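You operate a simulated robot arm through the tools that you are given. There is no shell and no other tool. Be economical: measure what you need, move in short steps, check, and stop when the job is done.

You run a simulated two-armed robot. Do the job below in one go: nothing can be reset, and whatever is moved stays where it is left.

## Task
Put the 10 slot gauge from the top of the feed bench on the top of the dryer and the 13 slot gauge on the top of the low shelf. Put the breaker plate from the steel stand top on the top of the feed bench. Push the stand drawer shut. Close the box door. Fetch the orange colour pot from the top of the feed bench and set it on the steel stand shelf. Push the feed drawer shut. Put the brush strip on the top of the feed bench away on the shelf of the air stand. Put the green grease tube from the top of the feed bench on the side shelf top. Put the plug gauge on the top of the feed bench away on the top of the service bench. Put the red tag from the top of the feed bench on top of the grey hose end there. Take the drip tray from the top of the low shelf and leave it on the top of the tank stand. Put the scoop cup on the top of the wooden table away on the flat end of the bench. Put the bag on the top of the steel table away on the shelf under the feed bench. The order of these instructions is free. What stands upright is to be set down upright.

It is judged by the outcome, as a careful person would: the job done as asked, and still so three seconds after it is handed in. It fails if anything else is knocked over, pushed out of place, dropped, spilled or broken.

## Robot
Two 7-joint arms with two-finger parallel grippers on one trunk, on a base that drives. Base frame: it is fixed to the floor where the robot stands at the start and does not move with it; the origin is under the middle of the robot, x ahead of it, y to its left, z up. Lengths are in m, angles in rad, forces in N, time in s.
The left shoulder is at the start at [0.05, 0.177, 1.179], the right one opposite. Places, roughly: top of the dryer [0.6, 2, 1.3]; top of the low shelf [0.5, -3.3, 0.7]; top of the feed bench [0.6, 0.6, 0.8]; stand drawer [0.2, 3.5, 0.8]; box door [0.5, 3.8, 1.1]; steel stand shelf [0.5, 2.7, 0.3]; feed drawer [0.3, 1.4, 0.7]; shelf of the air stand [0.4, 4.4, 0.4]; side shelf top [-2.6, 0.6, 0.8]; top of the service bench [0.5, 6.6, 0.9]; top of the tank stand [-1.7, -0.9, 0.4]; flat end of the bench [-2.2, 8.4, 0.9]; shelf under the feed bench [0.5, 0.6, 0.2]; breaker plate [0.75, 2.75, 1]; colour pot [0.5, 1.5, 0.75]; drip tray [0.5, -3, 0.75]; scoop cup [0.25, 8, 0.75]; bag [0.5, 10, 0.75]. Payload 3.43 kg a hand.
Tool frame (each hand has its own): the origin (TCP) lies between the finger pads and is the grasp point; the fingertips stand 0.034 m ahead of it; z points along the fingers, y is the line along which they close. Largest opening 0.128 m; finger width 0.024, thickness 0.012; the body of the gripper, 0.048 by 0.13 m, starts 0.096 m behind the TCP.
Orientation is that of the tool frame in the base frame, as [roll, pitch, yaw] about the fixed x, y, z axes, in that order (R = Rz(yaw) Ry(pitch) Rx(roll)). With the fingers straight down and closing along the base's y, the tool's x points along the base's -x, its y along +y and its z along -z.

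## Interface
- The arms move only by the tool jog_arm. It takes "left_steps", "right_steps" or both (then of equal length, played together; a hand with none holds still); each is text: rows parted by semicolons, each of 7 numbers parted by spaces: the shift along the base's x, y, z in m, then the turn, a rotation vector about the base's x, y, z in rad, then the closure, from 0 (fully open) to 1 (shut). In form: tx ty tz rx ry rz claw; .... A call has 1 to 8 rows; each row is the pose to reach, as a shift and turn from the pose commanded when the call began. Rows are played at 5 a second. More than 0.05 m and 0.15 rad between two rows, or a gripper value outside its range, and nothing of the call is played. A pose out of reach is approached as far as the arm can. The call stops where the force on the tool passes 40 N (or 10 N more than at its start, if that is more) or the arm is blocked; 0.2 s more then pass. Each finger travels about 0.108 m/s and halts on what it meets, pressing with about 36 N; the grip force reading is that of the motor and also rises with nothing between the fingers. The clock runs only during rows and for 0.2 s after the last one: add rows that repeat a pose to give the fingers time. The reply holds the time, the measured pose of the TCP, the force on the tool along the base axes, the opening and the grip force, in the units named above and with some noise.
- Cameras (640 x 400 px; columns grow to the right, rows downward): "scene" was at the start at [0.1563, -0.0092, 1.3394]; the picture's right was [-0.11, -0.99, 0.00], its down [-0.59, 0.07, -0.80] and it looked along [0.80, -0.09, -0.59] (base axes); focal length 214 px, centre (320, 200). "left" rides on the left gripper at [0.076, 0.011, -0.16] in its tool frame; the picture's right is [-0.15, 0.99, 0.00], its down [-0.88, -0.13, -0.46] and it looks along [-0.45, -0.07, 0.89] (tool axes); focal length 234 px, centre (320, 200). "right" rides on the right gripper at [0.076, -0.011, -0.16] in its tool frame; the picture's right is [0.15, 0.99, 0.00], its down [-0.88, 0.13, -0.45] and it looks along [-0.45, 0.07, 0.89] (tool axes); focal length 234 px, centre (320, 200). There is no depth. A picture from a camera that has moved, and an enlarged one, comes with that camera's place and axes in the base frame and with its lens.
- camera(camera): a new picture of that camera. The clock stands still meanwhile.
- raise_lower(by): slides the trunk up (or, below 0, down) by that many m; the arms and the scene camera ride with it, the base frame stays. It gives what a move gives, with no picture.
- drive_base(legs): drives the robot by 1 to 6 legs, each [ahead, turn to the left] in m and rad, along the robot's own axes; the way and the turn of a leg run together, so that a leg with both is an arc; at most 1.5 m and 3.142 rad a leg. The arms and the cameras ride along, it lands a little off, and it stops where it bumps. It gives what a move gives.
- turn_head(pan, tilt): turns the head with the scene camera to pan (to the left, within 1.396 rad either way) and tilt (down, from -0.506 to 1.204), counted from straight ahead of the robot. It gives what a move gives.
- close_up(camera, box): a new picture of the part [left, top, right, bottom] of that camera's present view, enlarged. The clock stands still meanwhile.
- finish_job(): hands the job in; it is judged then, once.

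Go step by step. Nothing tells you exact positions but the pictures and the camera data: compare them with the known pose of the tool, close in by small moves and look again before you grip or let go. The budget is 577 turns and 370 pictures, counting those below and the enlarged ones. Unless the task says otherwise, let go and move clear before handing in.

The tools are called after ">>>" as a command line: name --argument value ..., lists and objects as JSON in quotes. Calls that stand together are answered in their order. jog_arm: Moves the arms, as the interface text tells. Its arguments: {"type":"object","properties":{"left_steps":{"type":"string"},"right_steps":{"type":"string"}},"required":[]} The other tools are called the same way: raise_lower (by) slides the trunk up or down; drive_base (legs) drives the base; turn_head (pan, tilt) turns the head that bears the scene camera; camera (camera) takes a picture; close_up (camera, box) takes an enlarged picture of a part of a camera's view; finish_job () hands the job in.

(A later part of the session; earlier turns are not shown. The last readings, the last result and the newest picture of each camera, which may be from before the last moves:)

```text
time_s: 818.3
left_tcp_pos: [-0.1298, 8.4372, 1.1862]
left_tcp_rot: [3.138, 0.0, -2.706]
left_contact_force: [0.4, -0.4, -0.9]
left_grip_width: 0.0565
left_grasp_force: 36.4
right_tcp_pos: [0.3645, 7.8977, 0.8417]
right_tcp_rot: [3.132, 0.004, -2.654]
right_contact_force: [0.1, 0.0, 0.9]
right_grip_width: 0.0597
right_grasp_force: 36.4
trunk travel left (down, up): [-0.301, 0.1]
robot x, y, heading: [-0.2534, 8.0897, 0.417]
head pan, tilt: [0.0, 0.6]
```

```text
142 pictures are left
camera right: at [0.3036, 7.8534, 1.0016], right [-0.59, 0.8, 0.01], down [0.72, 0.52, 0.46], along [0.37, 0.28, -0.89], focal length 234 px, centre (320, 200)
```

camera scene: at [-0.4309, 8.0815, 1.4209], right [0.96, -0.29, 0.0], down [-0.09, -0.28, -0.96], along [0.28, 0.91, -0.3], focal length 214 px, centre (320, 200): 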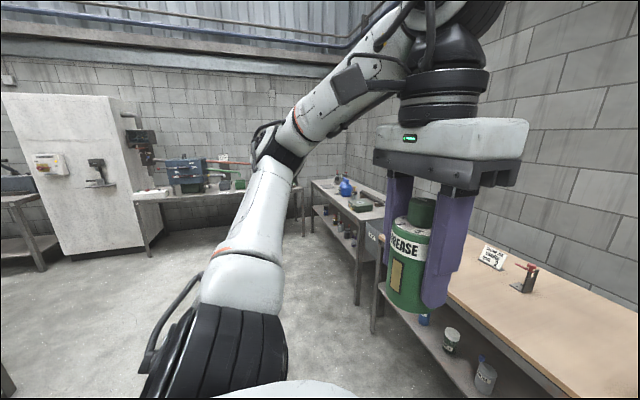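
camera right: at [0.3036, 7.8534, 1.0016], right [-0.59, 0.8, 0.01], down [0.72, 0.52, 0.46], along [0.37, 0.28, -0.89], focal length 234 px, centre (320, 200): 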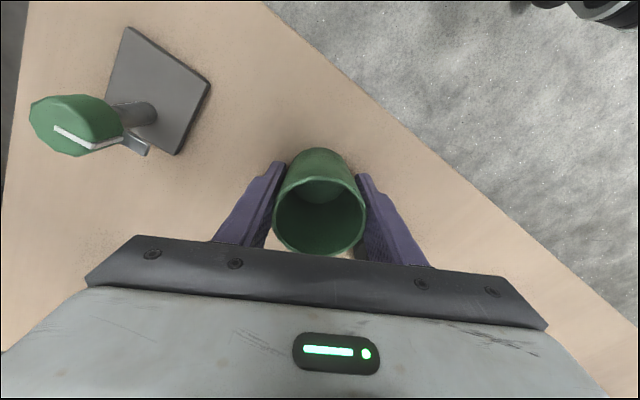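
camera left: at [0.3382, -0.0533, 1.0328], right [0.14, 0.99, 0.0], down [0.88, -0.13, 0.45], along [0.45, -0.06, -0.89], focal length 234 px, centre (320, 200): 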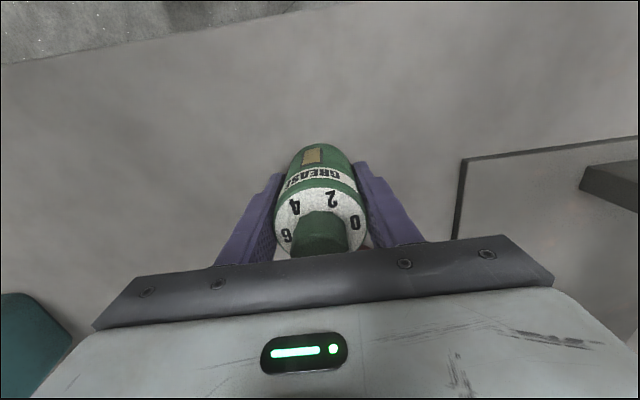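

>>> jog_arm --right_steps "0 0 0.04 0 0 0 0.65; 0 0 0.08 0 0 0 0.65; 0 0 0.12 0 0 0 0.65; 0 0 0.16 0 0 0 0.65; -0.03 0.0 0.19 0 0 0 0.65; -0.06 0.01 0.22 0 0 0 0.65; -0.09 0.02 0.25 0 0 0 0.65"

>>> drive_base --legs '[[-0.35, 0], [0, 2.2]]'

>>> turn_head --pan 0.3 --tilt 0.3

>>> camera --camera "scene"

```text
time_s: 819.9
left_tcp_pos: [-0.1304, 8.4379, 1.1861]
left_tcp_rot: [3.139, -0.001, -2.705]
left_contact_force: [-0.5, -0.2, -1.5]
left_grip_width: 0.0565
left_grasp_force: 35.9
right_tcp_pos: [0.2751, 7.9195, 1.0905]
right_tcp_rot: [3.133, 0.002, -2.653]
right_contact_force: [0.3, -0.2, -1.0]
right_grip_width: 0.0596
right_grasp_force: 36.1
trunk travel left (down, up): [-0.301, 0.1]
robot x, y, heading: [-0.2508, 8.0931, 0.417]
head pan, tilt: [0.0, 0.6]
```

```text
time_s: 827.4
left_tcp_pos: [-0.9265, 7.8421, 1.1873]
left_tcp_rot: [3.137, 0.0, -0.486]
left_contact_force: [0.5, -0.8, -1.5]
left_grip_width: 0.0563
left_grasp_force: 35.7
right_tcp_pos: [-0.7576, 8.478, 1.0884]
right_tcp_rot: [3.134, 0.003, -0.433]
right_contact_force: [-0.4, 0.8, -0.9]
right_grip_width: 0.0596
right_grasp_force: 35.5
trunk travel left (down, up): [-0.301, 0.1]
robot x, y, heading: [-0.5786, 7.9518, 2.634]
head pan, tilt: [0.0, 0.6]
```

```text
time_s: 828.2
left_tcp_pos: [-0.9265, 7.8417, 1.1871]
left_tcp_rot: [3.139, 0.0, -0.484]
left_contact_force: [0.2, 0.5, -1.2]
left_grip_width: 0.0564
left_grasp_force: 35.7
right_tcp_pos: [-0.758, 8.4787, 1.0891]
right_tcp_rot: [3.132, 0.003, -0.433]
right_contact_force: [0.7, 0.2, -0.1]
right_grip_width: 0.0596
right_grasp_force: 35.7
trunk travel left (down, up): [-0.301, 0.1]
robot x, y, heading: [-0.5745, 7.9517, 2.635]
head pan, tilt: [0.3, 0.3]
```

```text
141 pictures are left
camera scene: at [-0.7294, 8.0057, 1.3208], right [0.21, 0.98, 0.0], down [0.29, -0.06, -0.95], along [-0.93, 0.2, -0.3], focal length 214 px, centre (320, 200)
```

scene: 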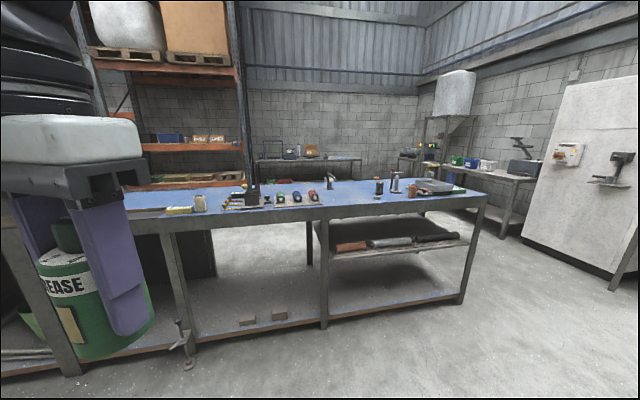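

The blue flat bench end is ahead. Zoom in to choose a free spot.

>>> close_up --camera "scene" --box '[150, 150, 500, 230]'

```text
1.83 times, centred on (325, 190) of scene
camera zoom: at [-0.7294, 8.0057, 1.3208], right [0.21, 0.98, 0.0], down [0.29, -0.06, -0.95], along [-0.93, 0.2, -0.3], focal length 392 px, centre (311, 218)
```

zoom: 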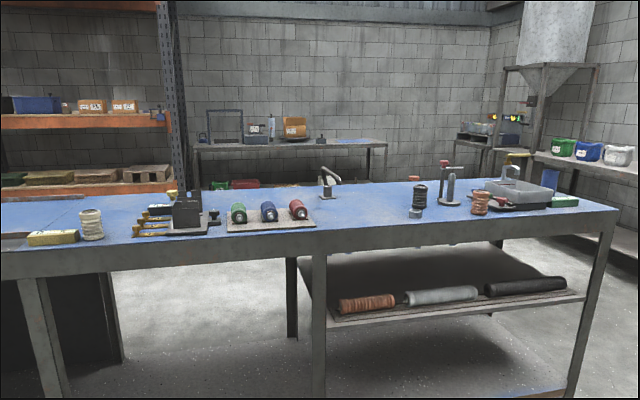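

There is a free patch near (-2.08,8.5). Drive up to the bench.

>>> drive_base --legs '[[0, 0.145], [0.88, 0], [0, 0.3]]'

>>> turn_head --pan -0.2 --tilt 0.5

>>> camera --camera "scene"

>>> camera --camera "right"

```text
time_s: 834.5
left_tcp_pos: [-1.6751, 8.02, 1.1869]
left_tcp_rot: [3.138, 0.0, -0.044]
left_contact_force: [-0.2, -0.4, -1.6]
left_grip_width: 0.0565
left_grasp_force: 35.6
right_tcp_pos: [-1.7952, 8.6669, 1.0892]
right_tcp_rot: [3.133, 0.005, 0.009]
right_contact_force: [0.1, 0.2, -1.1]
right_grip_width: 0.0591
right_grasp_force: 36.3
trunk travel left (down, up): [-0.301, 0.1]
robot x, y, heading: [-1.4076, 8.2676, 3.072]
head pan, tilt: [0.3, 0.3]
```

```text
time_s: 835.4
left_tcp_pos: [-1.6752, 8.0208, 1.1868]
left_tcp_rot: [3.139, 0.0, -0.043]
left_contact_force: [0.9, 0.3, -1.5]
left_grip_width: 0.0565
left_grasp_force: 36.2
right_tcp_pos: [-1.7955, 8.6674, 1.0903]
right_tcp_rot: [3.134, 0.005, 0.009]
right_contact_force: [0.5, 0.5, -0.5]
right_grip_width: 0.0591
right_grasp_force: 35.9
trunk travel left (down, up): [-0.301, 0.1]
robot x, y, heading: [-1.4083, 8.2681, 3.072]
head pan, tilt: [-0.201, 0.499]
```

```text
139 pictures are left
camera scene: at [-1.5636, 8.2973, 1.3025], right [0.26, 0.97, 0.0], down [0.46, -0.13, -0.88], along [-0.85, 0.23, -0.48], focal length 214 px, centre (320, 200)
```

scene: 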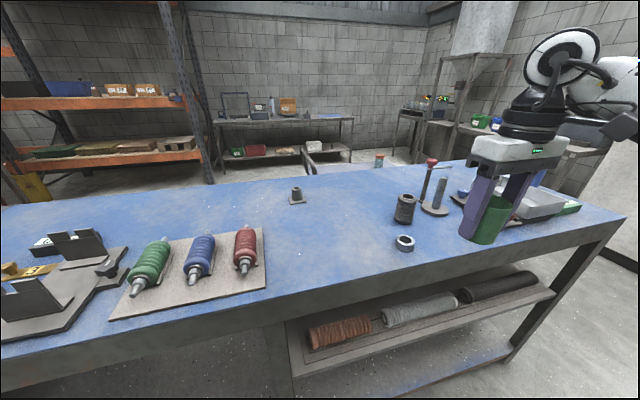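

```text
138 pictures are left
camera right: at [-1.7195, 8.6824, 1.2496], right [0.16, -0.99, 0.01], down [-0.88, -0.13, 0.46], along [-0.45, -0.08, -0.89], focal length 234 px, centre (320, 200)
```

right: 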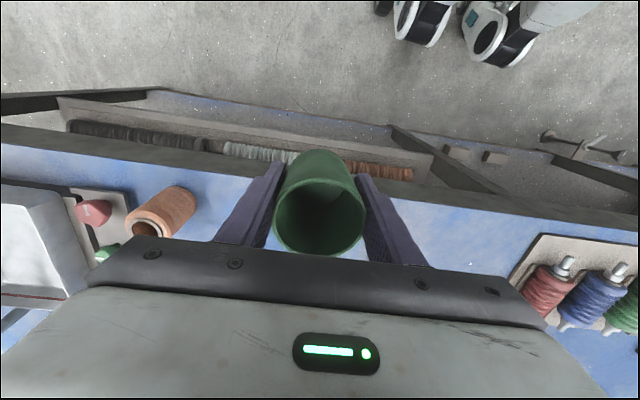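

>>> drive_base --legs '[[0.08, 0.13]]'

>>> jog_arm --right_steps "-0.03 -0.02 0 0 0 0 0.65; -0.06 -0.04 -0.0 0 0 0 0.65; -0.09 -0.06 -0.0 0 0 0 0.65"

>>> camera --camera "right"

```text
time_s: 836.5
left_tcp_pos: [-1.7192, 7.9876, 1.1876]
left_tcp_rot: [3.14, -0.001, 0.085]
left_contact_force: [-0.1, -0.4, -2.3]
left_grip_width: 0.0567
left_grasp_force: 36.5
right_tcp_pos: [-1.9209, 8.6128, 1.089]
right_tcp_rot: [3.133, 0.001, 0.138]
right_contact_force: [-0.2, -1.0, -1.1]
right_grip_width: 0.059
right_grasp_force: 35.9
trunk travel left (down, up): [-0.301, 0.1]
robot x, y, heading: [-1.4822, 8.2685, -3.072]
head pan, tilt: [-0.201, 0.499]
```

```text
time_s: 837.3
left_tcp_pos: [-1.7191, 7.988, 1.1868]
left_tcp_rot: [3.138, 0.001, 0.085]
left_contact_force: [-0.4, -0.4, -0.9]
left_grip_width: 0.0566
left_grasp_force: 35.9
right_tcp_pos: [-2.0106, 8.554, 1.0906]
right_tcp_rot: [3.134, 0.001, 0.138]
right_contact_force: [0.5, -0.2, 0.0]
right_grip_width: 0.0592
right_grasp_force: 36.4
trunk travel left (down, up): [-0.301, 0.1]
robot x, y, heading: [-1.4804, 8.2681, -3.074]
head pan, tilt: [-0.201, 0.499]
```

```text
137 pictures are left
camera right: at [-1.9382, 8.5785, 1.2511], right [0.28, -0.96, 0.01], down [-0.85, -0.25, 0.46], along [-0.44, -0.14, -0.89], focal length 234 px, centre (320, 200)
```

right: 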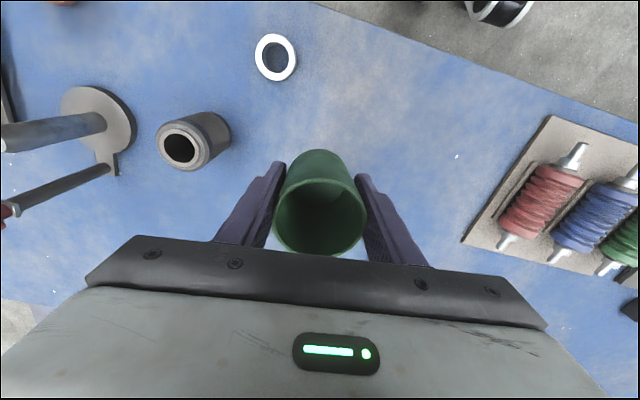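

Clear spot below. Lower to contact.

>>> jog_arm --right_steps "0 -0.01 -0.04 0 0 0 0.65; 0 -0.02 -0.08 0 0 0 0.65; 0 -0.02 -0.11 0 0 0 0.65; 0 -0.02 -0.13 0 0 0 0.65; 0 -0.02 -0.14 0 0 0 0.65; 0 -0.02 -0.15 0 0 0 0.65; 0 -0.02 -0.16 0 0 0 0.65; 0 -0.02 -0.17 0 0 0 0.65"

```text
time_s: 838.6
left_tcp_pos: [-1.7162, 7.9867, 1.1875]
left_tcp_rot: [3.139, 0.002, 0.085]
left_contact_force: [0.6, 1.0, -1.5]
left_grip_width: 0.0564
left_grasp_force: 36.2
right_tcp_pos: [-2.0096, 8.5318, 0.9543]
right_tcp_rot: [3.13, 0.02, 0.14]
right_contact_force: [9.2, -2.2, 14.1]
right_grip_width: 0.0562
right_grasp_force: 35.8
trunk travel left (down, up): [-0.301, 0.1]
robot x, y, heading: [-1.485, 8.2685, -3.076]
head pan, tilt: [-0.201, 0.499]
stopped in row 6 (right hand): the force on the tool passed its limit (the readings are from after the stop); the commanded pose is now the measured one
```

Contact. Ease off and release gently.

>>> jog_arm --right_steps "0 0 0.004 0 -0.01 0 0.65; 0 0 0.004 0 -0.01 0 0.5; 0 0 0.004 0 -0.01 0 0.38; 0 0 0.004 0 -0.01 0 0.35; 0 0 0.04 0 -0.01 0 0.35; 0 0 0.08 0 -0.01 0 0.35; 0.02 0.0 0.12 0 -0.01 0 0.35; 0.05 0 0.15 0 -0.01 0 0.35"

>>> camera --camera "right"

>>> camera --camera "scene"

```text
time_s: 840.4
left_tcp_pos: [-1.7168, 7.9879, 1.1869]
left_tcp_rot: [3.14, -0.002, 0.087]
left_contact_force: [0.4, -0.7, -1.6]
left_grip_width: 0.0567
left_grasp_force: 36.0
right_tcp_pos: [-1.9596, 8.5309, 1.1013]
right_tcp_rot: [3.13, 0.004, 0.137]
right_contact_force: [0.4, 1.3, -0.5]
right_grip_width: 0.083
right_grasp_force: 0.1
trunk travel left (down, up): [-0.301, 0.1]
robot x, y, heading: [-1.4821, 8.2704, -3.076]
head pan, tilt: [-0.201, 0.499]
```

```text
136 pictures are left
camera right: at [-1.8863, 8.5567, 1.2602], right [0.28, -0.96, 0.01], down [-0.85, -0.24, 0.46], along [-0.44, -0.14, -0.89], focal length 234 px, centre (320, 200)
```

right: 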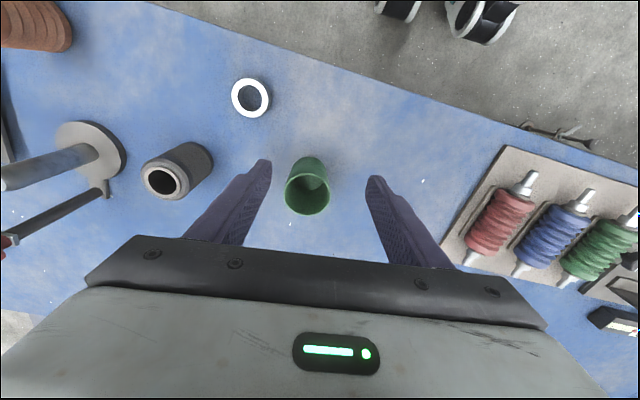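

```text
135 pictures are left
camera scene: at [-1.6427, 8.2769, 1.3026], right [0.14, 0.99, 0.0], down [0.47, -0.07, -0.88], along [-0.87, 0.12, -0.48], focal length 214 px, centre (320, 200)
```

scene: 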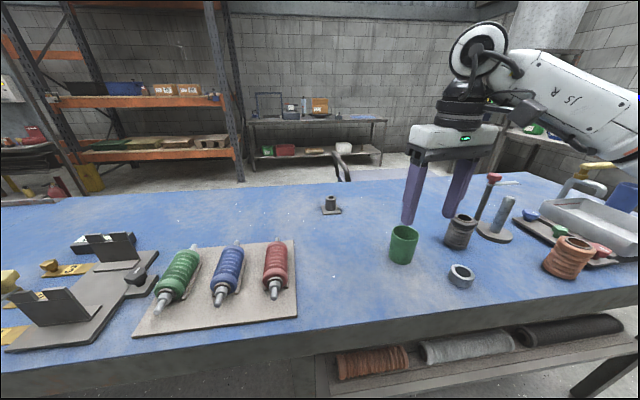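

The scoop cup stands on the bench's flat end. Now I'll go round the bench's far end to look for the side shelf behind the line.

>>> jog_arm --right_steps "0.04 0 0.02 0 0 0 0.35; 0.08 0 0.05 0 0 0 0.35"

>>> drive_base --legs '[[-0.45, 0], [0, -1.1]]'

>>> turn_head --pan 0.2 --tilt 0.25

>>> camera --camera "scene"

```text
time_s: 841.0
left_tcp_pos: [-1.7166, 7.9859, 1.1863]
left_tcp_rot: [3.139, 0.002, 0.085]
left_contact_force: [-0.2, -0.5, -1.9]
left_grip_width: 0.0567
left_grasp_force: 36.3
right_tcp_pos: [-1.8795, 8.5313, 1.1508]
right_tcp_rot: [3.13, 0.008, 0.137]
right_contact_force: [0.4, -0.4, -0.7]
right_grip_width: 0.0832
right_grasp_force: 0.0
trunk travel left (down, up): [-0.301, 0.1]
robot x, y, heading: [-1.4848, 8.2678, -3.082]
head pan, tilt: [-0.201, 0.499]
```

```text
time_s: 846.5
left_tcp_pos: [-1.3963, 8.3873, 1.1874]
left_tcp_rot: [3.136, 0.0, -1.041]
left_contact_force: [-1.2, 0.5, -1.9]
left_grip_width: 0.0563
left_grasp_force: 36.1
right_tcp_pos: [-0.9763, 8.769, 1.1507]
right_tcp_rot: [3.129, 0.005, -0.985]
right_contact_force: [-0.2, 0.5, 0.0]
right_grip_width: 0.0831
right_grasp_force: 0.1
trunk travel left (down, up): [-0.301, 0.1]
robot x, y, heading: [-1.044, 8.2982, 2.082]
head pan, tilt: [-0.201, 0.499]
```

```text
time_s: 847.4
left_tcp_pos: [-1.3955, 8.3881, 1.1865]
left_tcp_rot: [3.138, -0.001, -1.039]
left_contact_force: [-0.2, -0.7, -1.0]
left_grip_width: 0.0565
left_grasp_force: 35.9
right_tcp_pos: [-0.975, 8.7691, 1.15]
right_tcp_rot: [3.13, 0.006, -0.986]
right_contact_force: [0.7, -1.0, 0.8]
right_grip_width: 0.0832
right_grasp_force: 0.0
trunk travel left (down, up): [-0.301, 0.1]
robot x, y, heading: [-1.036, 8.2922, 2.084]
head pan, tilt: [0.201, 0.25]
```

```text
134 pictures are left
camera scene: at [-1.1369, 8.4286, 1.3256], right [0.76, 0.65, 0.0], down [0.16, -0.19, -0.97], along [-0.63, 0.74, -0.25], focal length 214 px, centre (320, 200)
```

scene: 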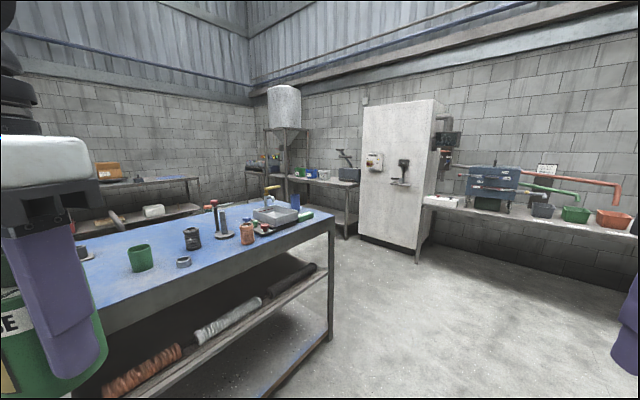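

The passage between the bench's end (y≈9.45) and the back wall tables is about 1.2 m wide. I'll drive round along y≈9.9.

>>> drive_base --legs '[[0, -0.42], [1.4, 0], [0.22, 0], [0, 1.48], [0.8, 0]]'

>>> turn_head --pan 0.5 --tilt 0.25

>>> camera --camera "scene"

```text
time_s: 864.5
left_tcp_pos: [-2.2497, 9.6283, 1.1868]
left_tcp_rot: [3.137, 0.001, 0.048]
left_contact_force: [0.3, 0.6, -1.3]
left_grip_width: 0.0567
left_grasp_force: 35.8
right_tcp_pos: [-2.3915, 10.1774, 1.1497]
right_tcp_rot: [3.13, 0.006, 0.1]
right_contact_force: [-0.4, -0.4, -0.7]
right_grip_width: 0.0833
right_grasp_force: 0.1
trunk travel left (down, up): [-0.301, 0.1]
robot x, y, heading: [-2.0033, 9.8965, -3.114]
head pan, tilt: [0.201, 0.25]
```

```text
time_s: 865.2
left_tcp_pos: [-2.2508, 9.6279, 1.1869]
left_tcp_rot: [3.138, 0.0, 0.045]
left_contact_force: [-0.2, -0.5, -1.7]
left_grip_width: 0.0567
left_grasp_force: 35.6
right_tcp_pos: [-2.3911, 10.1765, 1.1488]
right_tcp_rot: [3.129, 0.006, 0.098]
right_contact_force: [-0.6, 0.7, -0.1]
right_grip_width: 0.0828
right_grasp_force: 0.1
trunk travel left (down, up): [-0.301, 0.1]
robot x, y, heading: [-2.0033, 9.897, -3.118]
head pan, tilt: [0.499, 0.25]
```

```text
133 pictures are left
camera scene: at [-2.1553, 9.8511, 1.3256], right [-0.5, 0.87, 0.0], down [0.21, 0.12, -0.97], along [-0.84, -0.48, -0.25], focal length 214 px, centre (320, 200)
```

scene: 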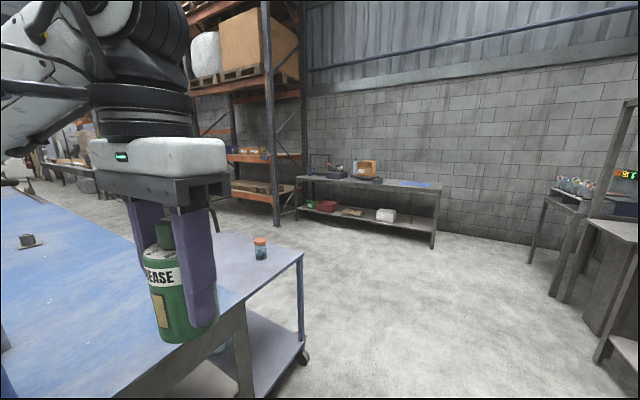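

The aisle behind the line is open. Drive farther and look south along it.

>>> drive_base --legs '[[1.45, 0], [0.2, 0], [0, 1.55]]'

>>> turn_head --pan 0.1 --tilt 0.2

>>> camera --camera "scene"

```text
time_s: 877.5
left_tcp_pos: [-3.397, 9.6041, 1.1872]
left_tcp_rot: [3.139, 0.0, 1.624]
left_contact_force: [-0.2, -1.5, -1.2]
left_grip_width: 0.0567
left_grasp_force: 36.2
right_tcp_pos: [-3.9455, 9.4604, 1.1506]
right_tcp_rot: [3.129, 0.006, 1.677]
right_contact_force: [0.2, 0.2, -0.2]
right_grip_width: 0.0833
right_grasp_force: 0.1
trunk travel left (down, up): [-0.301, 0.1]
robot x, y, heading: [-3.6686, 9.8468, -1.539]
head pan, tilt: [0.499, 0.25]
```

```text
time_s: 878.4
left_tcp_pos: [-3.3964, 9.6041, 1.1871]
left_tcp_rot: [3.138, -0.001, 1.624]
left_contact_force: [-0.5, 0.6, -1.9]
left_grip_width: 0.0564
left_grasp_force: 35.8
right_tcp_pos: [-3.9463, 9.4608, 1.1493]
right_tcp_rot: [3.13, 0.005, 1.676]
right_contact_force: [0.0, -0.6, -1.0]
right_grip_width: 0.0831
right_grasp_force: 0.0
trunk travel left (down, up): [-0.301, 0.1]
robot x, y, heading: [-3.6675, 9.8507, -1.541]
head pan, tilt: [0.099, 0.201]
```

```text
132 pictures are left
camera scene: at [-3.6558, 9.6879, 1.3302], right [-0.99, -0.13, 0.0], down [-0.03, 0.2, -0.98], along [0.13, -0.97, -0.2], focal length 214 px, centre (320, 200)
```

scene: 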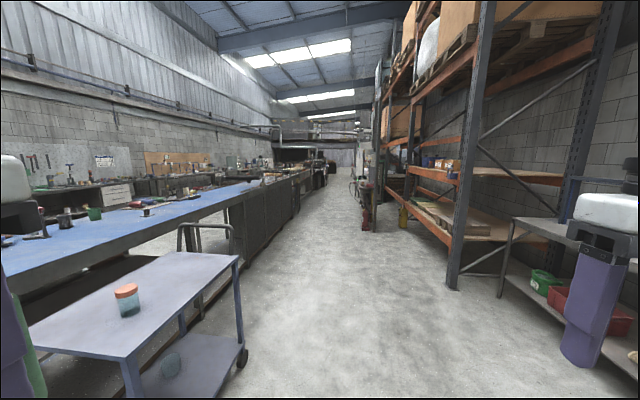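

The aisle runs all the way south behind the line. I'll drive down it.

>>> drive_base --legs '[[0, -0.03], [1.4, 0], [1.4, 0], [1.4, 0], [1.4, 0], [1.2, 0]]'

>>> camera --camera "scene"

```text
time_s: 896.3
left_tcp_pos: [-3.3163, 5.9794, 1.1907]
left_tcp_rot: [-3.137, 0.021, 1.614]
left_contact_force: [-0.5, -0.3, -2.2]
left_grip_width: 0.0566
left_grasp_force: 35.7
right_tcp_pos: [-3.8701, 5.8463, 1.1616]
right_tcp_rot: [-3.14, 0.046, 1.677]
right_contact_force: [0.3, -0.2, 0.3]
right_grip_width: 0.0831
right_grasp_force: 0.1
trunk travel left (down, up): [-0.301, 0.1]
robot x, y, heading: [-3.5933, 6.2093, -1.562]
head pan, tilt: [0.099, 0.201]
stopped in leg 4: the robot was blocked; the commanded pose is now the measured one
```

```text
131 pictures are left
camera scene: at [-3.573, 6.068, 1.334], right [-0.99, -0.1, 0.01], down [-0.03, 0.18, -0.98], along [0.1, -0.98, -0.18], focal length 214 px, centre (320, 200)
```

scene: 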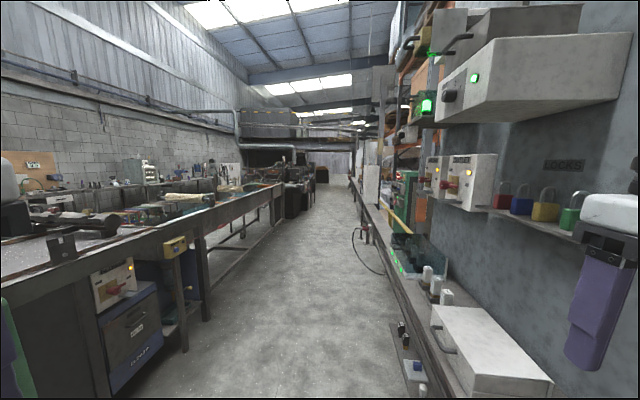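

Blocked at the right side by the control boards; the right elbow touched. I'll back up a bit and continue closer to the left side.

>>> drive_base --legs '[[-0.35, 0], [0, 0.55], [0.5, 0], [0, -0.56]]'

>>> turn_head --pan 0.0 --tilt 0.4

>>> camera --camera "scene"

```text
time_s: 904.2
left_tcp_pos: [-3.0716, 5.8742, 1.1874]
left_tcp_rot: [3.14, 0.001, 1.585]
left_contact_force: [0.7, -0.6, -2.0]
left_grip_width: 0.0565
left_grasp_force: 35.7
right_tcp_pos: [-3.6266, 5.7574, 1.1478]
right_tcp_rot: [3.132, 0.014, 1.643]
right_contact_force: [0.4, -0.3, 1.0]
right_grip_width: 0.0832
right_grasp_force: 0.0
trunk travel left (down, up): [-0.301, 0.1]
robot x, y, heading: [-3.3292, 6.1294, -1.593]
head pan, tilt: [0.099, 0.201]
```

```text
time_s: 905.0
left_tcp_pos: [-3.0693, 5.8762, 1.1861]
left_tcp_rot: [3.138, 0.001, 1.584]
left_contact_force: [0.3, -0.6, -2.1]
left_grip_width: 0.0566
left_grasp_force: 36.0
right_tcp_pos: [-3.6281, 5.7556, 1.1488]
right_tcp_rot: [3.132, 0.014, 1.645]
right_contact_force: [0.4, 0.4, 0.2]
right_grip_width: 0.0835
right_grasp_force: 0.0
trunk travel left (down, up): [-0.301, 0.1]
robot x, y, heading: [-3.3322, 6.1292, -1.589]
head pan, tilt: [0.0, 0.4]
```

```text
130 pictures are left
camera scene: at [-3.3346, 5.9674, 1.3117], right [-1.0, 0.02, 0.0], down [0.01, 0.39, -0.92], along [-0.02, -0.92, -0.39], focal length 214 px, centre (320, 200)
```

scene: 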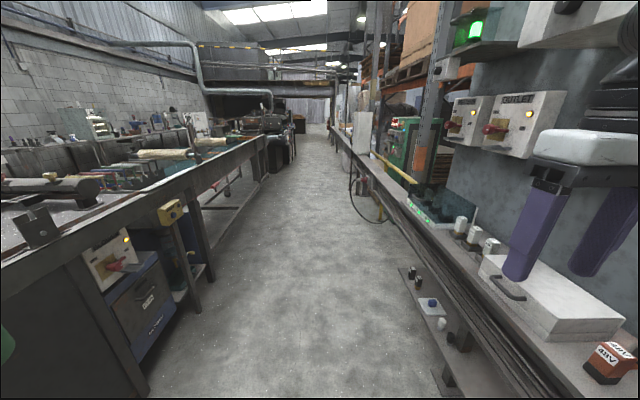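

>>> drive_base --legs '[[0, 0.055], [1.3, 0], [1.3, 0], [1.0, 0]]'

>>> camera --camera "scene"

```text
time_s: 922.8
left_tcp_pos: [-2.8941, 2.3146, 1.1869]
left_tcp_rot: [3.137, 0.001, 1.661]
left_contact_force: [-0.4, 0.4, -1.8]
left_grip_width: 0.0563
left_grasp_force: 35.9
right_tcp_pos: [-3.4403, 2.1533, 1.1491]
right_tcp_rot: [3.133, 0.015, 1.718]
right_contact_force: [0.1, -0.1, -0.4]
right_grip_width: 0.0832
right_grasp_force: 0.0
trunk travel left (down, up): [-0.301, 0.1]
robot x, y, heading: [-3.1728, 2.5515, -1.515]
head pan, tilt: [0.0, 0.4]
```

```text
129 pictures are left
camera scene: at [-3.164, 2.3857, 1.3116], right [-1.0, -0.06, 0.0], down [-0.02, 0.39, -0.92], along [0.05, -0.92, -0.39], focal length 214 px, centre (320, 200)
```

scene: 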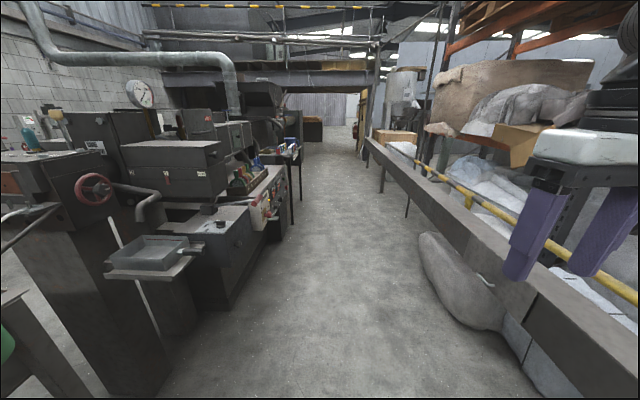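

I can see a small shelf with tools behind the machine near (-2.6,0.3–0.8) — the side shelf. Drive on to y≈0.4 and face it.

>>> drive_base --legs '[[0, -0.07], [1.1, 0], [0.95, 0]]'

>>> turn_head --pan 1.0 --tilt 0.5

>>> camera --camera "scene"

```text
time_s: 933.5
left_tcp_pos: [-2.9652, 0.232, 1.1867]
left_tcp_rot: [3.138, 0.001, 1.57]
left_contact_force: [0.6, -0.7, -1.0]
left_grip_width: 0.0564
left_grasp_force: 35.5
right_tcp_pos: [-3.5264, 0.121, 1.1479]
right_tcp_rot: [3.131, 0.015, 1.627]
right_contact_force: [-0.2, 0.3, 0.0]
right_grip_width: 0.0831
right_grasp_force: 0.0
trunk travel left (down, up): [-0.301, 0.1]
robot x, y, heading: [-3.2269, 0.4899, -1.603]
head pan, tilt: [0.0, 0.4]
```

```text
time_s: 934.7
left_tcp_pos: [-2.9652, 0.2328, 1.1869]
left_tcp_rot: [3.138, 0.001, 1.568]
left_contact_force: [-0.2, 0.2, -0.9]
left_grip_width: 0.0566
left_grasp_force: 36.2
right_tcp_pos: [-3.5251, 0.1221, 1.1488]
right_tcp_rot: [3.133, 0.015, 1.627]
right_contact_force: [0.1, -0.1, -0.2]
right_grip_width: 0.0831
right_grasp_force: 0.1
trunk travel left (down, up): [-0.301, 0.1]
robot x, y, heading: [-3.226, 0.4896, -1.598]
head pan, tilt: [1.0, 0.499]
```

```text
128 pictures are left
camera scene: at [-3.1518, 0.3688, 1.3025], right [-0.57, -0.82, 0.0], down [-0.39, 0.27, -0.88], along [0.72, -0.5, -0.48], focal length 214 px, centre (320, 200)
```

scene: 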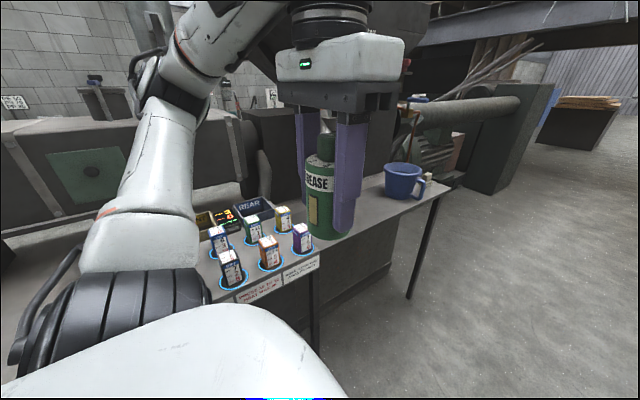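

>>> drive_base --legs '[[0, 1.6]]'

>>> turn_head --pan 0 --tilt 0.5

>>> camera --camera "scene"

```text
time_s: 939.1
left_tcp_pos: [-2.988, 0.7668, 1.1866]
left_tcp_rot: [3.138, -0.001, -3.06]
left_contact_force: [0.7, 0.1, -1.9]
left_grip_width: 0.0563
left_grasp_force: 35.9
right_tcp_pos: [-2.8323, 0.2196, 1.1494]
right_tcp_rot: [3.132, 0.016, -3.003]
right_contact_force: [0.6, -0.1, 0.0]
right_grip_width: 0.0834
right_grasp_force: 0.0
trunk travel left (down, up): [-0.301, 0.1]
robot x, y, heading: [-3.2244, 0.4897, 0.05]
head pan, tilt: [1.0, 0.499]
```

```text
time_s: 940.4
left_tcp_pos: [-2.9882, 0.7673, 1.1857]
left_tcp_rot: [3.139, 0.001, -3.061]
left_contact_force: [-0.2, -0.6, -2.1]
left_grip_width: 0.0563
left_grasp_force: 35.7
right_tcp_pos: [-2.8324, 0.2207, 1.1484]
right_tcp_rot: [3.133, 0.014, -3.003]
right_contact_force: [0.9, 0.2, 0.0]
right_grip_width: 0.0835
right_grasp_force: 0.0
trunk travel left (down, up): [-0.301, 0.1]
robot x, y, heading: [-3.225, 0.4901, 0.046]
head pan, tilt: [0.0, 0.499]
```

```text
127 pictures are left
camera scene: at [-3.0635, 0.4985, 1.3025], right [0.05, -1.0, 0.0], down [-0.48, -0.02, -0.88], along [0.88, 0.04, -0.48], focal length 214 px, centre (320, 200)
```

scene: 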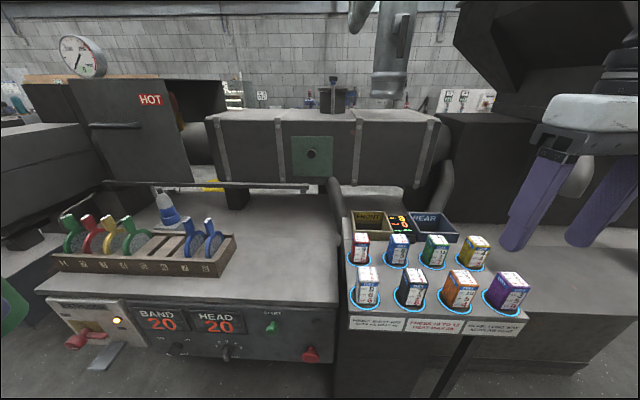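

The left flat surface (z≈0.8) between the plug rack and the label platform is the side shelf top; free spot at (-2.6,0.64). I'll turn slightly right and bring the left hand over it.

>>> drive_base --legs '[[0, -0.2]]'

>>> jog_arm --left_steps "0.04 0 0 0 0 0 0.8; 0.08 0 0 0 0 0 0.8; 0.12 0 0 0 0 0 0.8; 0.16 0 -0.02 0 0 0 0.8; 0.2 0 -0.04 0 0 0 0.8; 0.24 0 -0.06 0 0 0 0.8"

>>> camera --camera "left"

>>> camera --camera "scene"

```text
time_s: 941.5
left_tcp_pos: [-2.9374, 0.7134, 1.1876]
left_tcp_rot: [3.137, 0.002, 3.022]
left_contact_force: [0.4, 0.0, -1.7]
left_grip_width: 0.0563
left_grasp_force: 36.0
right_tcp_pos: [-2.894, 0.1469, 1.1471]
right_tcp_rot: [3.13, 0.016, 3.08]
right_contact_force: [-0.8, -0.3, 0.2]
right_grip_width: 0.0832
right_grasp_force: 0.2
trunk travel left (down, up): [-0.301, 0.1]
robot x, y, heading: [-3.2239, 0.4903, -0.152]
head pan, tilt: [0.0, 0.499]
```

```text
time_s: 943.0
left_tcp_pos: [-2.6941, 0.7128, 1.1263]
left_tcp_rot: [3.139, -0.001, 3.021]
left_contact_force: [0.0, 0.1, -1.6]
left_grip_width: 0.0567
left_grasp_force: 35.8
right_tcp_pos: [-2.893, 0.1475, 1.1477]
right_tcp_rot: [3.134, 0.014, 3.08]
right_contact_force: [0.1, 0.5, 0.1]
right_grip_width: 0.0832
right_grasp_force: 0.1
trunk travel left (down, up): [-0.301, 0.1]
robot x, y, heading: [-3.2228, 0.4908, -0.155]
head pan, tilt: [0.0, 0.499]
```

```text
126 pictures are left
camera left: at [-2.7685, 0.733, 1.2864], right [0.26, 0.96, 0.0], down [0.86, -0.24, 0.45], along [0.44, -0.12, -0.89], focal length 234 px, centre (320, 200)
```

left: 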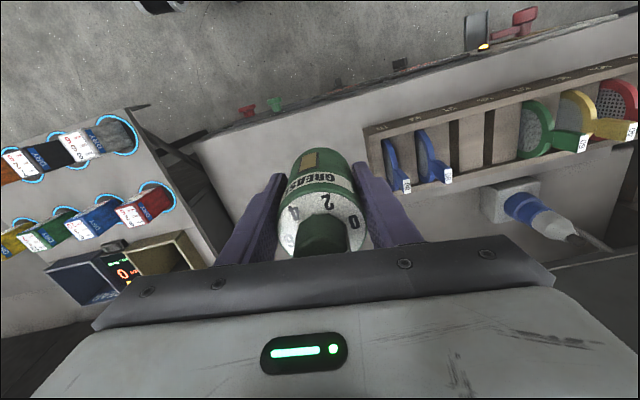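

```text
125 pictures are left
camera scene: at [-3.0643, 0.4661, 1.3023], right [-0.15, -0.99, 0.0], down [-0.47, 0.07, -0.88], along [0.87, -0.13, -0.48], focal length 214 px, centre (320, 200)
```

scene: 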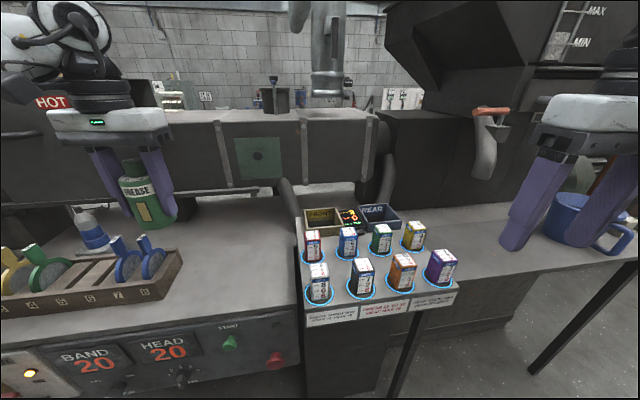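

>>> jog_arm --left_steps "0.02 -0.02 -0.03 0 0 0 0.8; 0.04 -0.04 -0.06 0 0 0 0.8; 0.06 -0.055 -0.09 0 0 0 0.8; 0.06 -0.055 -0.13 0 0 0 0.8; 0.06 -0.055 -0.17 0 0 0 0.8; 0.06 -0.055 -0.2 0 0 0 0.8"

>>> camera --camera "left"

>>> camera --camera "scene"

```text
time_s: 944.4
left_tcp_pos: [-2.6363, 0.6608, 0.9241]
left_tcp_rot: [3.137, -0.001, 3.022]
left_contact_force: [-1.0, 0.0, -1.9]
left_grip_width: 0.0564
left_grasp_force: 35.7
right_tcp_pos: [-2.8931, 0.1458, 1.1489]
right_tcp_rot: [3.132, 0.014, 3.081]
right_contact_force: [-0.3, 0.6, 0.3]
right_grip_width: 0.0832
right_grasp_force: 0.0
trunk travel left (down, up): [-0.301, 0.1]
robot x, y, heading: [-3.2237, 0.4883, -0.154]
head pan, tilt: [0.0, 0.499]
```

```text
124 pictures are left
camera left: at [-2.7109, 0.6801, 1.0857], right [0.26, 0.96, 0.0], down [0.86, -0.24, 0.46], along [0.44, -0.12, -0.89], focal length 234 px, centre (320, 200)
```

left: 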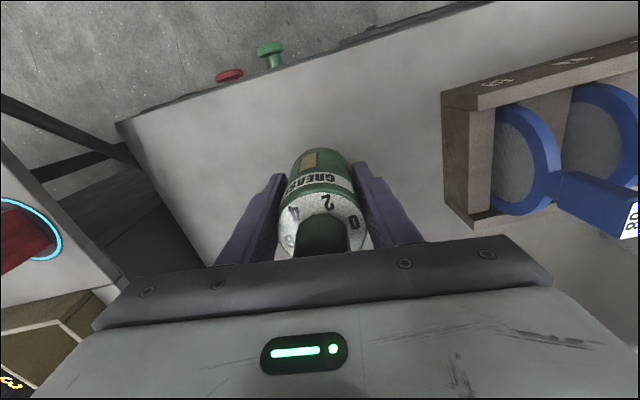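

```text
123 pictures are left
camera scene: at [-3.0649, 0.4662, 1.3025], right [-0.15, -0.99, 0.0], down [-0.47, 0.07, -0.88], along [0.87, -0.13, -0.48], focal length 214 px, centre (320, 200)
```

scene: 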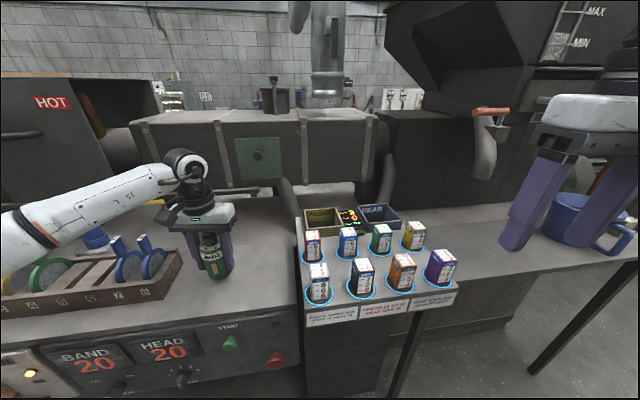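

The spot is clear. Lower to contact.

>>> jog_arm --left_steps "0 0 -0.03 0 0 0 0.8; 0 0 -0.05 0 0 0 0.8; 0 0 -0.06 0 0 0 0.8; 0 0 -0.067 0 0 0 0.8; 0 0 -0.074 0 0 0 0.8; 0 0 -0.081 0 0 0 0.8"

```text
time_s: 945.0
left_tcp_pos: [-2.6332, 0.6578, 0.8909]
left_tcp_rot: [-3.139, 0.026, 3.024]
left_contact_force: [-4.5, 1.2, 19.3]
left_grip_width: 0.0566
left_grasp_force: 36.0
right_tcp_pos: [-2.8957, 0.1458, 1.1488]
right_tcp_rot: [3.131, 0.018, 3.08]
right_contact_force: [-0.1, -0.1, -0.3]
right_grip_width: 0.0833
right_grasp_force: 0.1
trunk travel left (down, up): [-0.301, 0.1]
robot x, y, heading: [-3.2242, 0.4923, -0.154]
head pan, tilt: [0.0, 0.499]
stopped in row 3 (left hand): the force on the tool passed its limit (the readings are from after the stop); the commanded pose is now the measured one
```

>>> jog_arm --left_steps "0 0 0.003 0 0.02 0 0.8; 0 0 0.003 0 0.026 0 0.6; 0 0 0.003 0 0.026 0 0.45; 0 0 0.003 0 0.026 0 0.35; 0 0 0.045 0 0.026 0 0.3; 0 0 0.09 0 0.026 0 0.3; 0 0 0.135 0 0.026 0 0.3; -0.03 0 0.17 0 0.026 0 0.3"

>>> camera --camera "left"

>>> close_up --camera "scene" --box '[100, 150, 340, 340]'

```text
time_s: 946.8
left_tcp_pos: [-2.6657, 0.662, 1.0556]
left_tcp_rot: [-3.137, -0.008, 3.025]
left_contact_force: [-0.2, 0.5, -0.4]
left_grip_width: 0.0899
left_grasp_force: 0.1
right_tcp_pos: [-2.8945, 0.147, 1.1482]
right_tcp_rot: [3.134, 0.016, 3.08]
right_contact_force: [-0.7, 0.5, 0.5]
right_grip_width: 0.0832
right_grasp_force: 0.0
trunk travel left (down, up): [-0.301, 0.1]
robot x, y, heading: [-3.2276, 0.4924, -0.156]
head pan, tilt: [0.0, 0.499]
```

```text
122 pictures are left
camera left: at [-2.7382, 0.6828, 1.217], right [0.26, 0.97, -0.01], down [0.86, -0.23, 0.45], along [0.43, -0.12, -0.89], focal length 234 px, centre (320, 200)
```

left: 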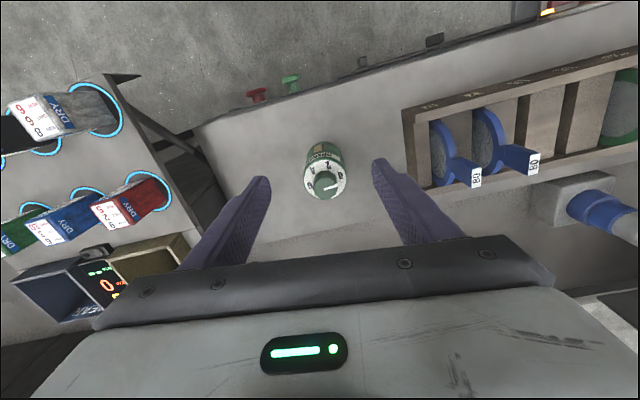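

```text
2.11 times, centred on (220, 245) of scene
camera zoom: at [-3.0659, 0.4664, 1.3026], right [-0.15, -0.99, 0.0], down [-0.47, 0.07, -0.88], along [0.87, -0.13, -0.48], focal length 452 px, centre (530, 105)
```

zoom: 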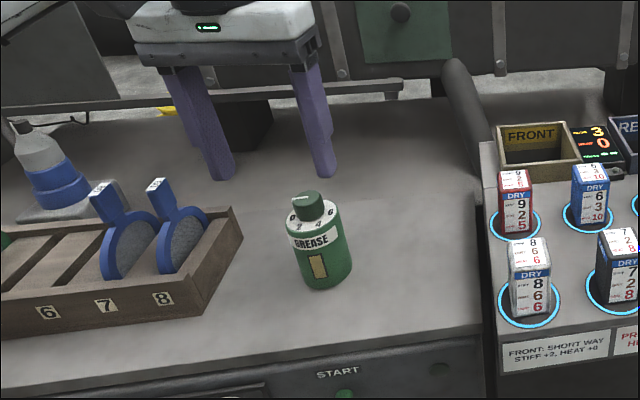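

The grease tube stands on the side shelf. Retract the left hand, then drive back north to fetch the bag.

>>> jog_arm --left_steps "-0.04 0 0.03 0 0 0 0.3; -0.08 0 0.05 0 0 0 0.3; -0.12 0 0.07 0 0 0 0.3; -0.16 0.01 0.09 0 0 0 0.3; -0.2 0.02 0.11 0 0 0 0.3; -0.24 0.03 0.13 0 0 0 0.3; -0.27 0.04 0.13 0 0 0 0.3"

>>> jog_arm --right_steps "-0.04 0.0 0.0 0 0 0 0.35; -0.08 0 0.02 0 0 0 0.35; -0.1 0 0.04 0 0 0 0.35"

```text
time_s: 948.4
left_tcp_pos: [-2.9327, 0.7003, 1.1845]
left_tcp_rot: [-3.135, -0.01, 3.025]
left_contact_force: [0.7, -1.0, 0.4]
left_grip_width: 0.0898
left_grasp_force: 0.1
right_tcp_pos: [-2.8942, 0.1464, 1.1493]
right_tcp_rot: [3.135, 0.016, 3.081]
right_contact_force: [0.2, -0.3, 0.5]
right_grip_width: 0.0833
right_grasp_force: 0.0
trunk travel left (down, up): [-0.301, 0.1]
robot x, y, heading: [-3.2257, 0.4908, -0.151]
head pan, tilt: [0.0, 0.499]
```

```text
time_s: 949.2
left_tcp_pos: [-2.9324, 0.7018, 1.185]
left_tcp_rot: [-3.136, -0.006, 3.024]
left_contact_force: [0.2, -0.3, -0.3]
left_grip_width: 0.0898
left_grasp_force: 0.0
right_tcp_pos: [-2.9958, 0.1478, 1.1879]
right_tcp_rot: [3.131, 0.015, 3.082]
right_contact_force: [0.8, -0.2, -0.4]
right_grip_width: 0.0831
right_grasp_force: 0.1
trunk travel left (down, up): [-0.301, 0.1]
robot x, y, heading: [-3.2283, 0.4888, -0.155]
head pan, tilt: [0.0, 0.499]
```

>>> drive_base --legs '[[0, 1.726], [1.4, 0], [1.4, 0], [1.4, 0], [1.4, 0], [0.9, 0]]'

```text
time_s: 984.5
left_tcp_pos: [-3.4124, 7.2626, 1.1848]
left_tcp_rot: [-3.137, -0.009, -1.565]
left_contact_force: [-0.3, 0.2, 0.2]
left_grip_width: 0.0896
left_grasp_force: 0.0
right_tcp_pos: [-2.855, 7.2685, 1.1857]
right_tcp_rot: [3.133, 0.015, -1.509]
right_contact_force: [0.3, 0.7, 1.0]
right_grip_width: 0.0835
right_grasp_force: 0.1
trunk travel left (down, up): [-0.301, 0.1]
robot x, y, heading: [-3.1688, 6.9967, 1.54]
head pan, tilt: [0.0, 0.499]
```

>>> drive_base --legs '[[0, 0.42], [1.2, 0], [0, -0.39], [1.4, 0], [0.4, 0], [0, -1.57]]'

>>> turn_head --pan 0 --tilt 0.3

>>> camera --camera "scene"

```text
time_s: 1005.2
left_tcp_pos: [-3.2929, 10.118, 1.1849]
left_tcp_rot: [-3.136, -0.007, -3.119]
left_contact_force: [-1.0, -0.1, -1.0]
left_grip_width: 0.0896
left_grasp_force: 0.0
right_tcp_pos: [-3.2779, 9.5606, 1.1871]
right_tcp_rot: [3.134, 0.016, -3.063]
right_contact_force: [1.2, 1.2, -1.0]
right_grip_width: 0.083
right_grasp_force: 0.1
trunk travel left (down, up): [-0.301, 0.1]
robot x, y, heading: [-3.5545, 9.8673, -0.007]
head pan, tilt: [0.0, 0.499]
```

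```text
time_s: 1006.0
left_tcp_pos: [-3.2938, 10.116, 1.1853]
left_tcp_rot: [-3.136, -0.007, -3.12]
left_contact_force: [0.6, 0.1, -0.4]
left_grip_width: 0.0898
left_grasp_force: 0.0
right_tcp_pos: [-3.2779, 9.562, 1.1866]
right_tcp_rot: [3.132, 0.015, -3.065]
right_contact_force: [0.7, 0.0, 0.0]
right_grip_width: 0.0832
right_grasp_force: 0.0
trunk travel left (down, up): [-0.301, 0.1]
robot x, y, heading: [-3.5546, 9.8685, -0.015]
head pan, tilt: [0.0, 0.3]
```

```text
120 pictures are left
camera scene: at [-3.3904, 9.8665, 1.3209], right [-0.01, -1.0, 0.0], down [-0.3, 0.0, -0.96], along [0.95, -0.01, -0.3], focal length 214 px, centre (320, 200)
```

scene: 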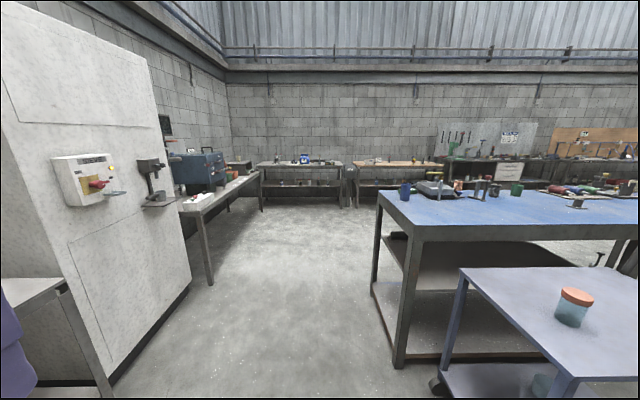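

>>> drive_base --legs '[[0, 0.03], [1.45, 0], [1.45, 0]]'

>>> turn_head --pan 0 --tilt 0.45

>>> camera --camera "scene"

```text
time_s: 1020.3
left_tcp_pos: [-0.4008, 10.1764, 1.1849]
left_tcp_rot: [-3.137, -0.008, -3.082]
left_contact_force: [0.3, 0.0, -0.4]
left_grip_width: 0.0896
left_grasp_force: 0.0
right_tcp_pos: [-0.3655, 9.6211, 1.1877]
right_tcp_rot: [3.131, 0.016, -3.027]
right_contact_force: [0.0, -0.2, 0.2]
right_grip_width: 0.0832
right_grasp_force: 0.0
trunk travel left (down, up): [-0.301, 0.1]
robot x, y, heading: [-0.6535, 9.9154, 0.022]
head pan, tilt: [0.0, 0.3]
```

```text
time_s: 1021.0
left_tcp_pos: [-0.4013, 10.1763, 1.1849]
left_tcp_rot: [-3.137, -0.007, -3.082]
left_contact_force: [0.7, -0.6, -0.7]
left_grip_width: 0.0898
left_grasp_force: 0.0
right_tcp_pos: [-0.3663, 9.6216, 1.1871]
right_tcp_rot: [3.131, 0.015, -3.027]
right_contact_force: [0.5, 0.2, -0.8]
right_grip_width: 0.0836
right_grasp_force: 0.0
trunk travel left (down, up): [-0.301, 0.1]
robot x, y, heading: [-0.6486, 9.9192, 0.021]
head pan, tilt: [0.0, 0.45]
```

```text
119 pictures are left
camera scene: at [-0.4906, 9.9221, 1.307], right [0.02, -1.0, 0.0], down [-0.43, -0.01, -0.9], along [0.9, 0.02, -0.43], focal length 214 px, centre (320, 200)
```

scene: 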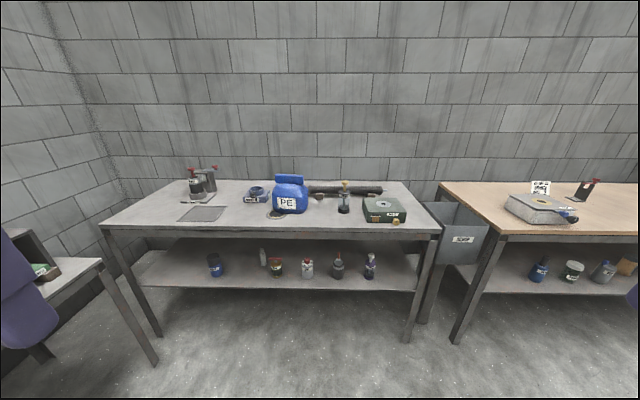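

>>> close_up --camera "scene" --box '[220, 160, 400, 250]'

```text
3.56 times, centred on (310, 205) of scene
camera zoom: at [-0.4906, 9.9221, 1.307], right [0.02, -1.0, 0.0], down [-0.43, -0.01, -0.9], along [0.9, 0.02, -0.43], focal length 763 px, centre (356, 182)
```

zoom: 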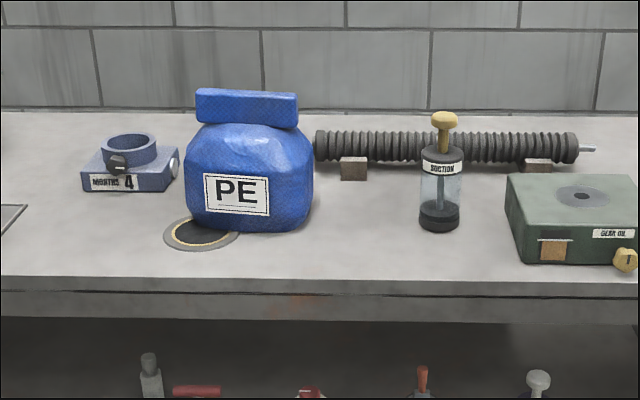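

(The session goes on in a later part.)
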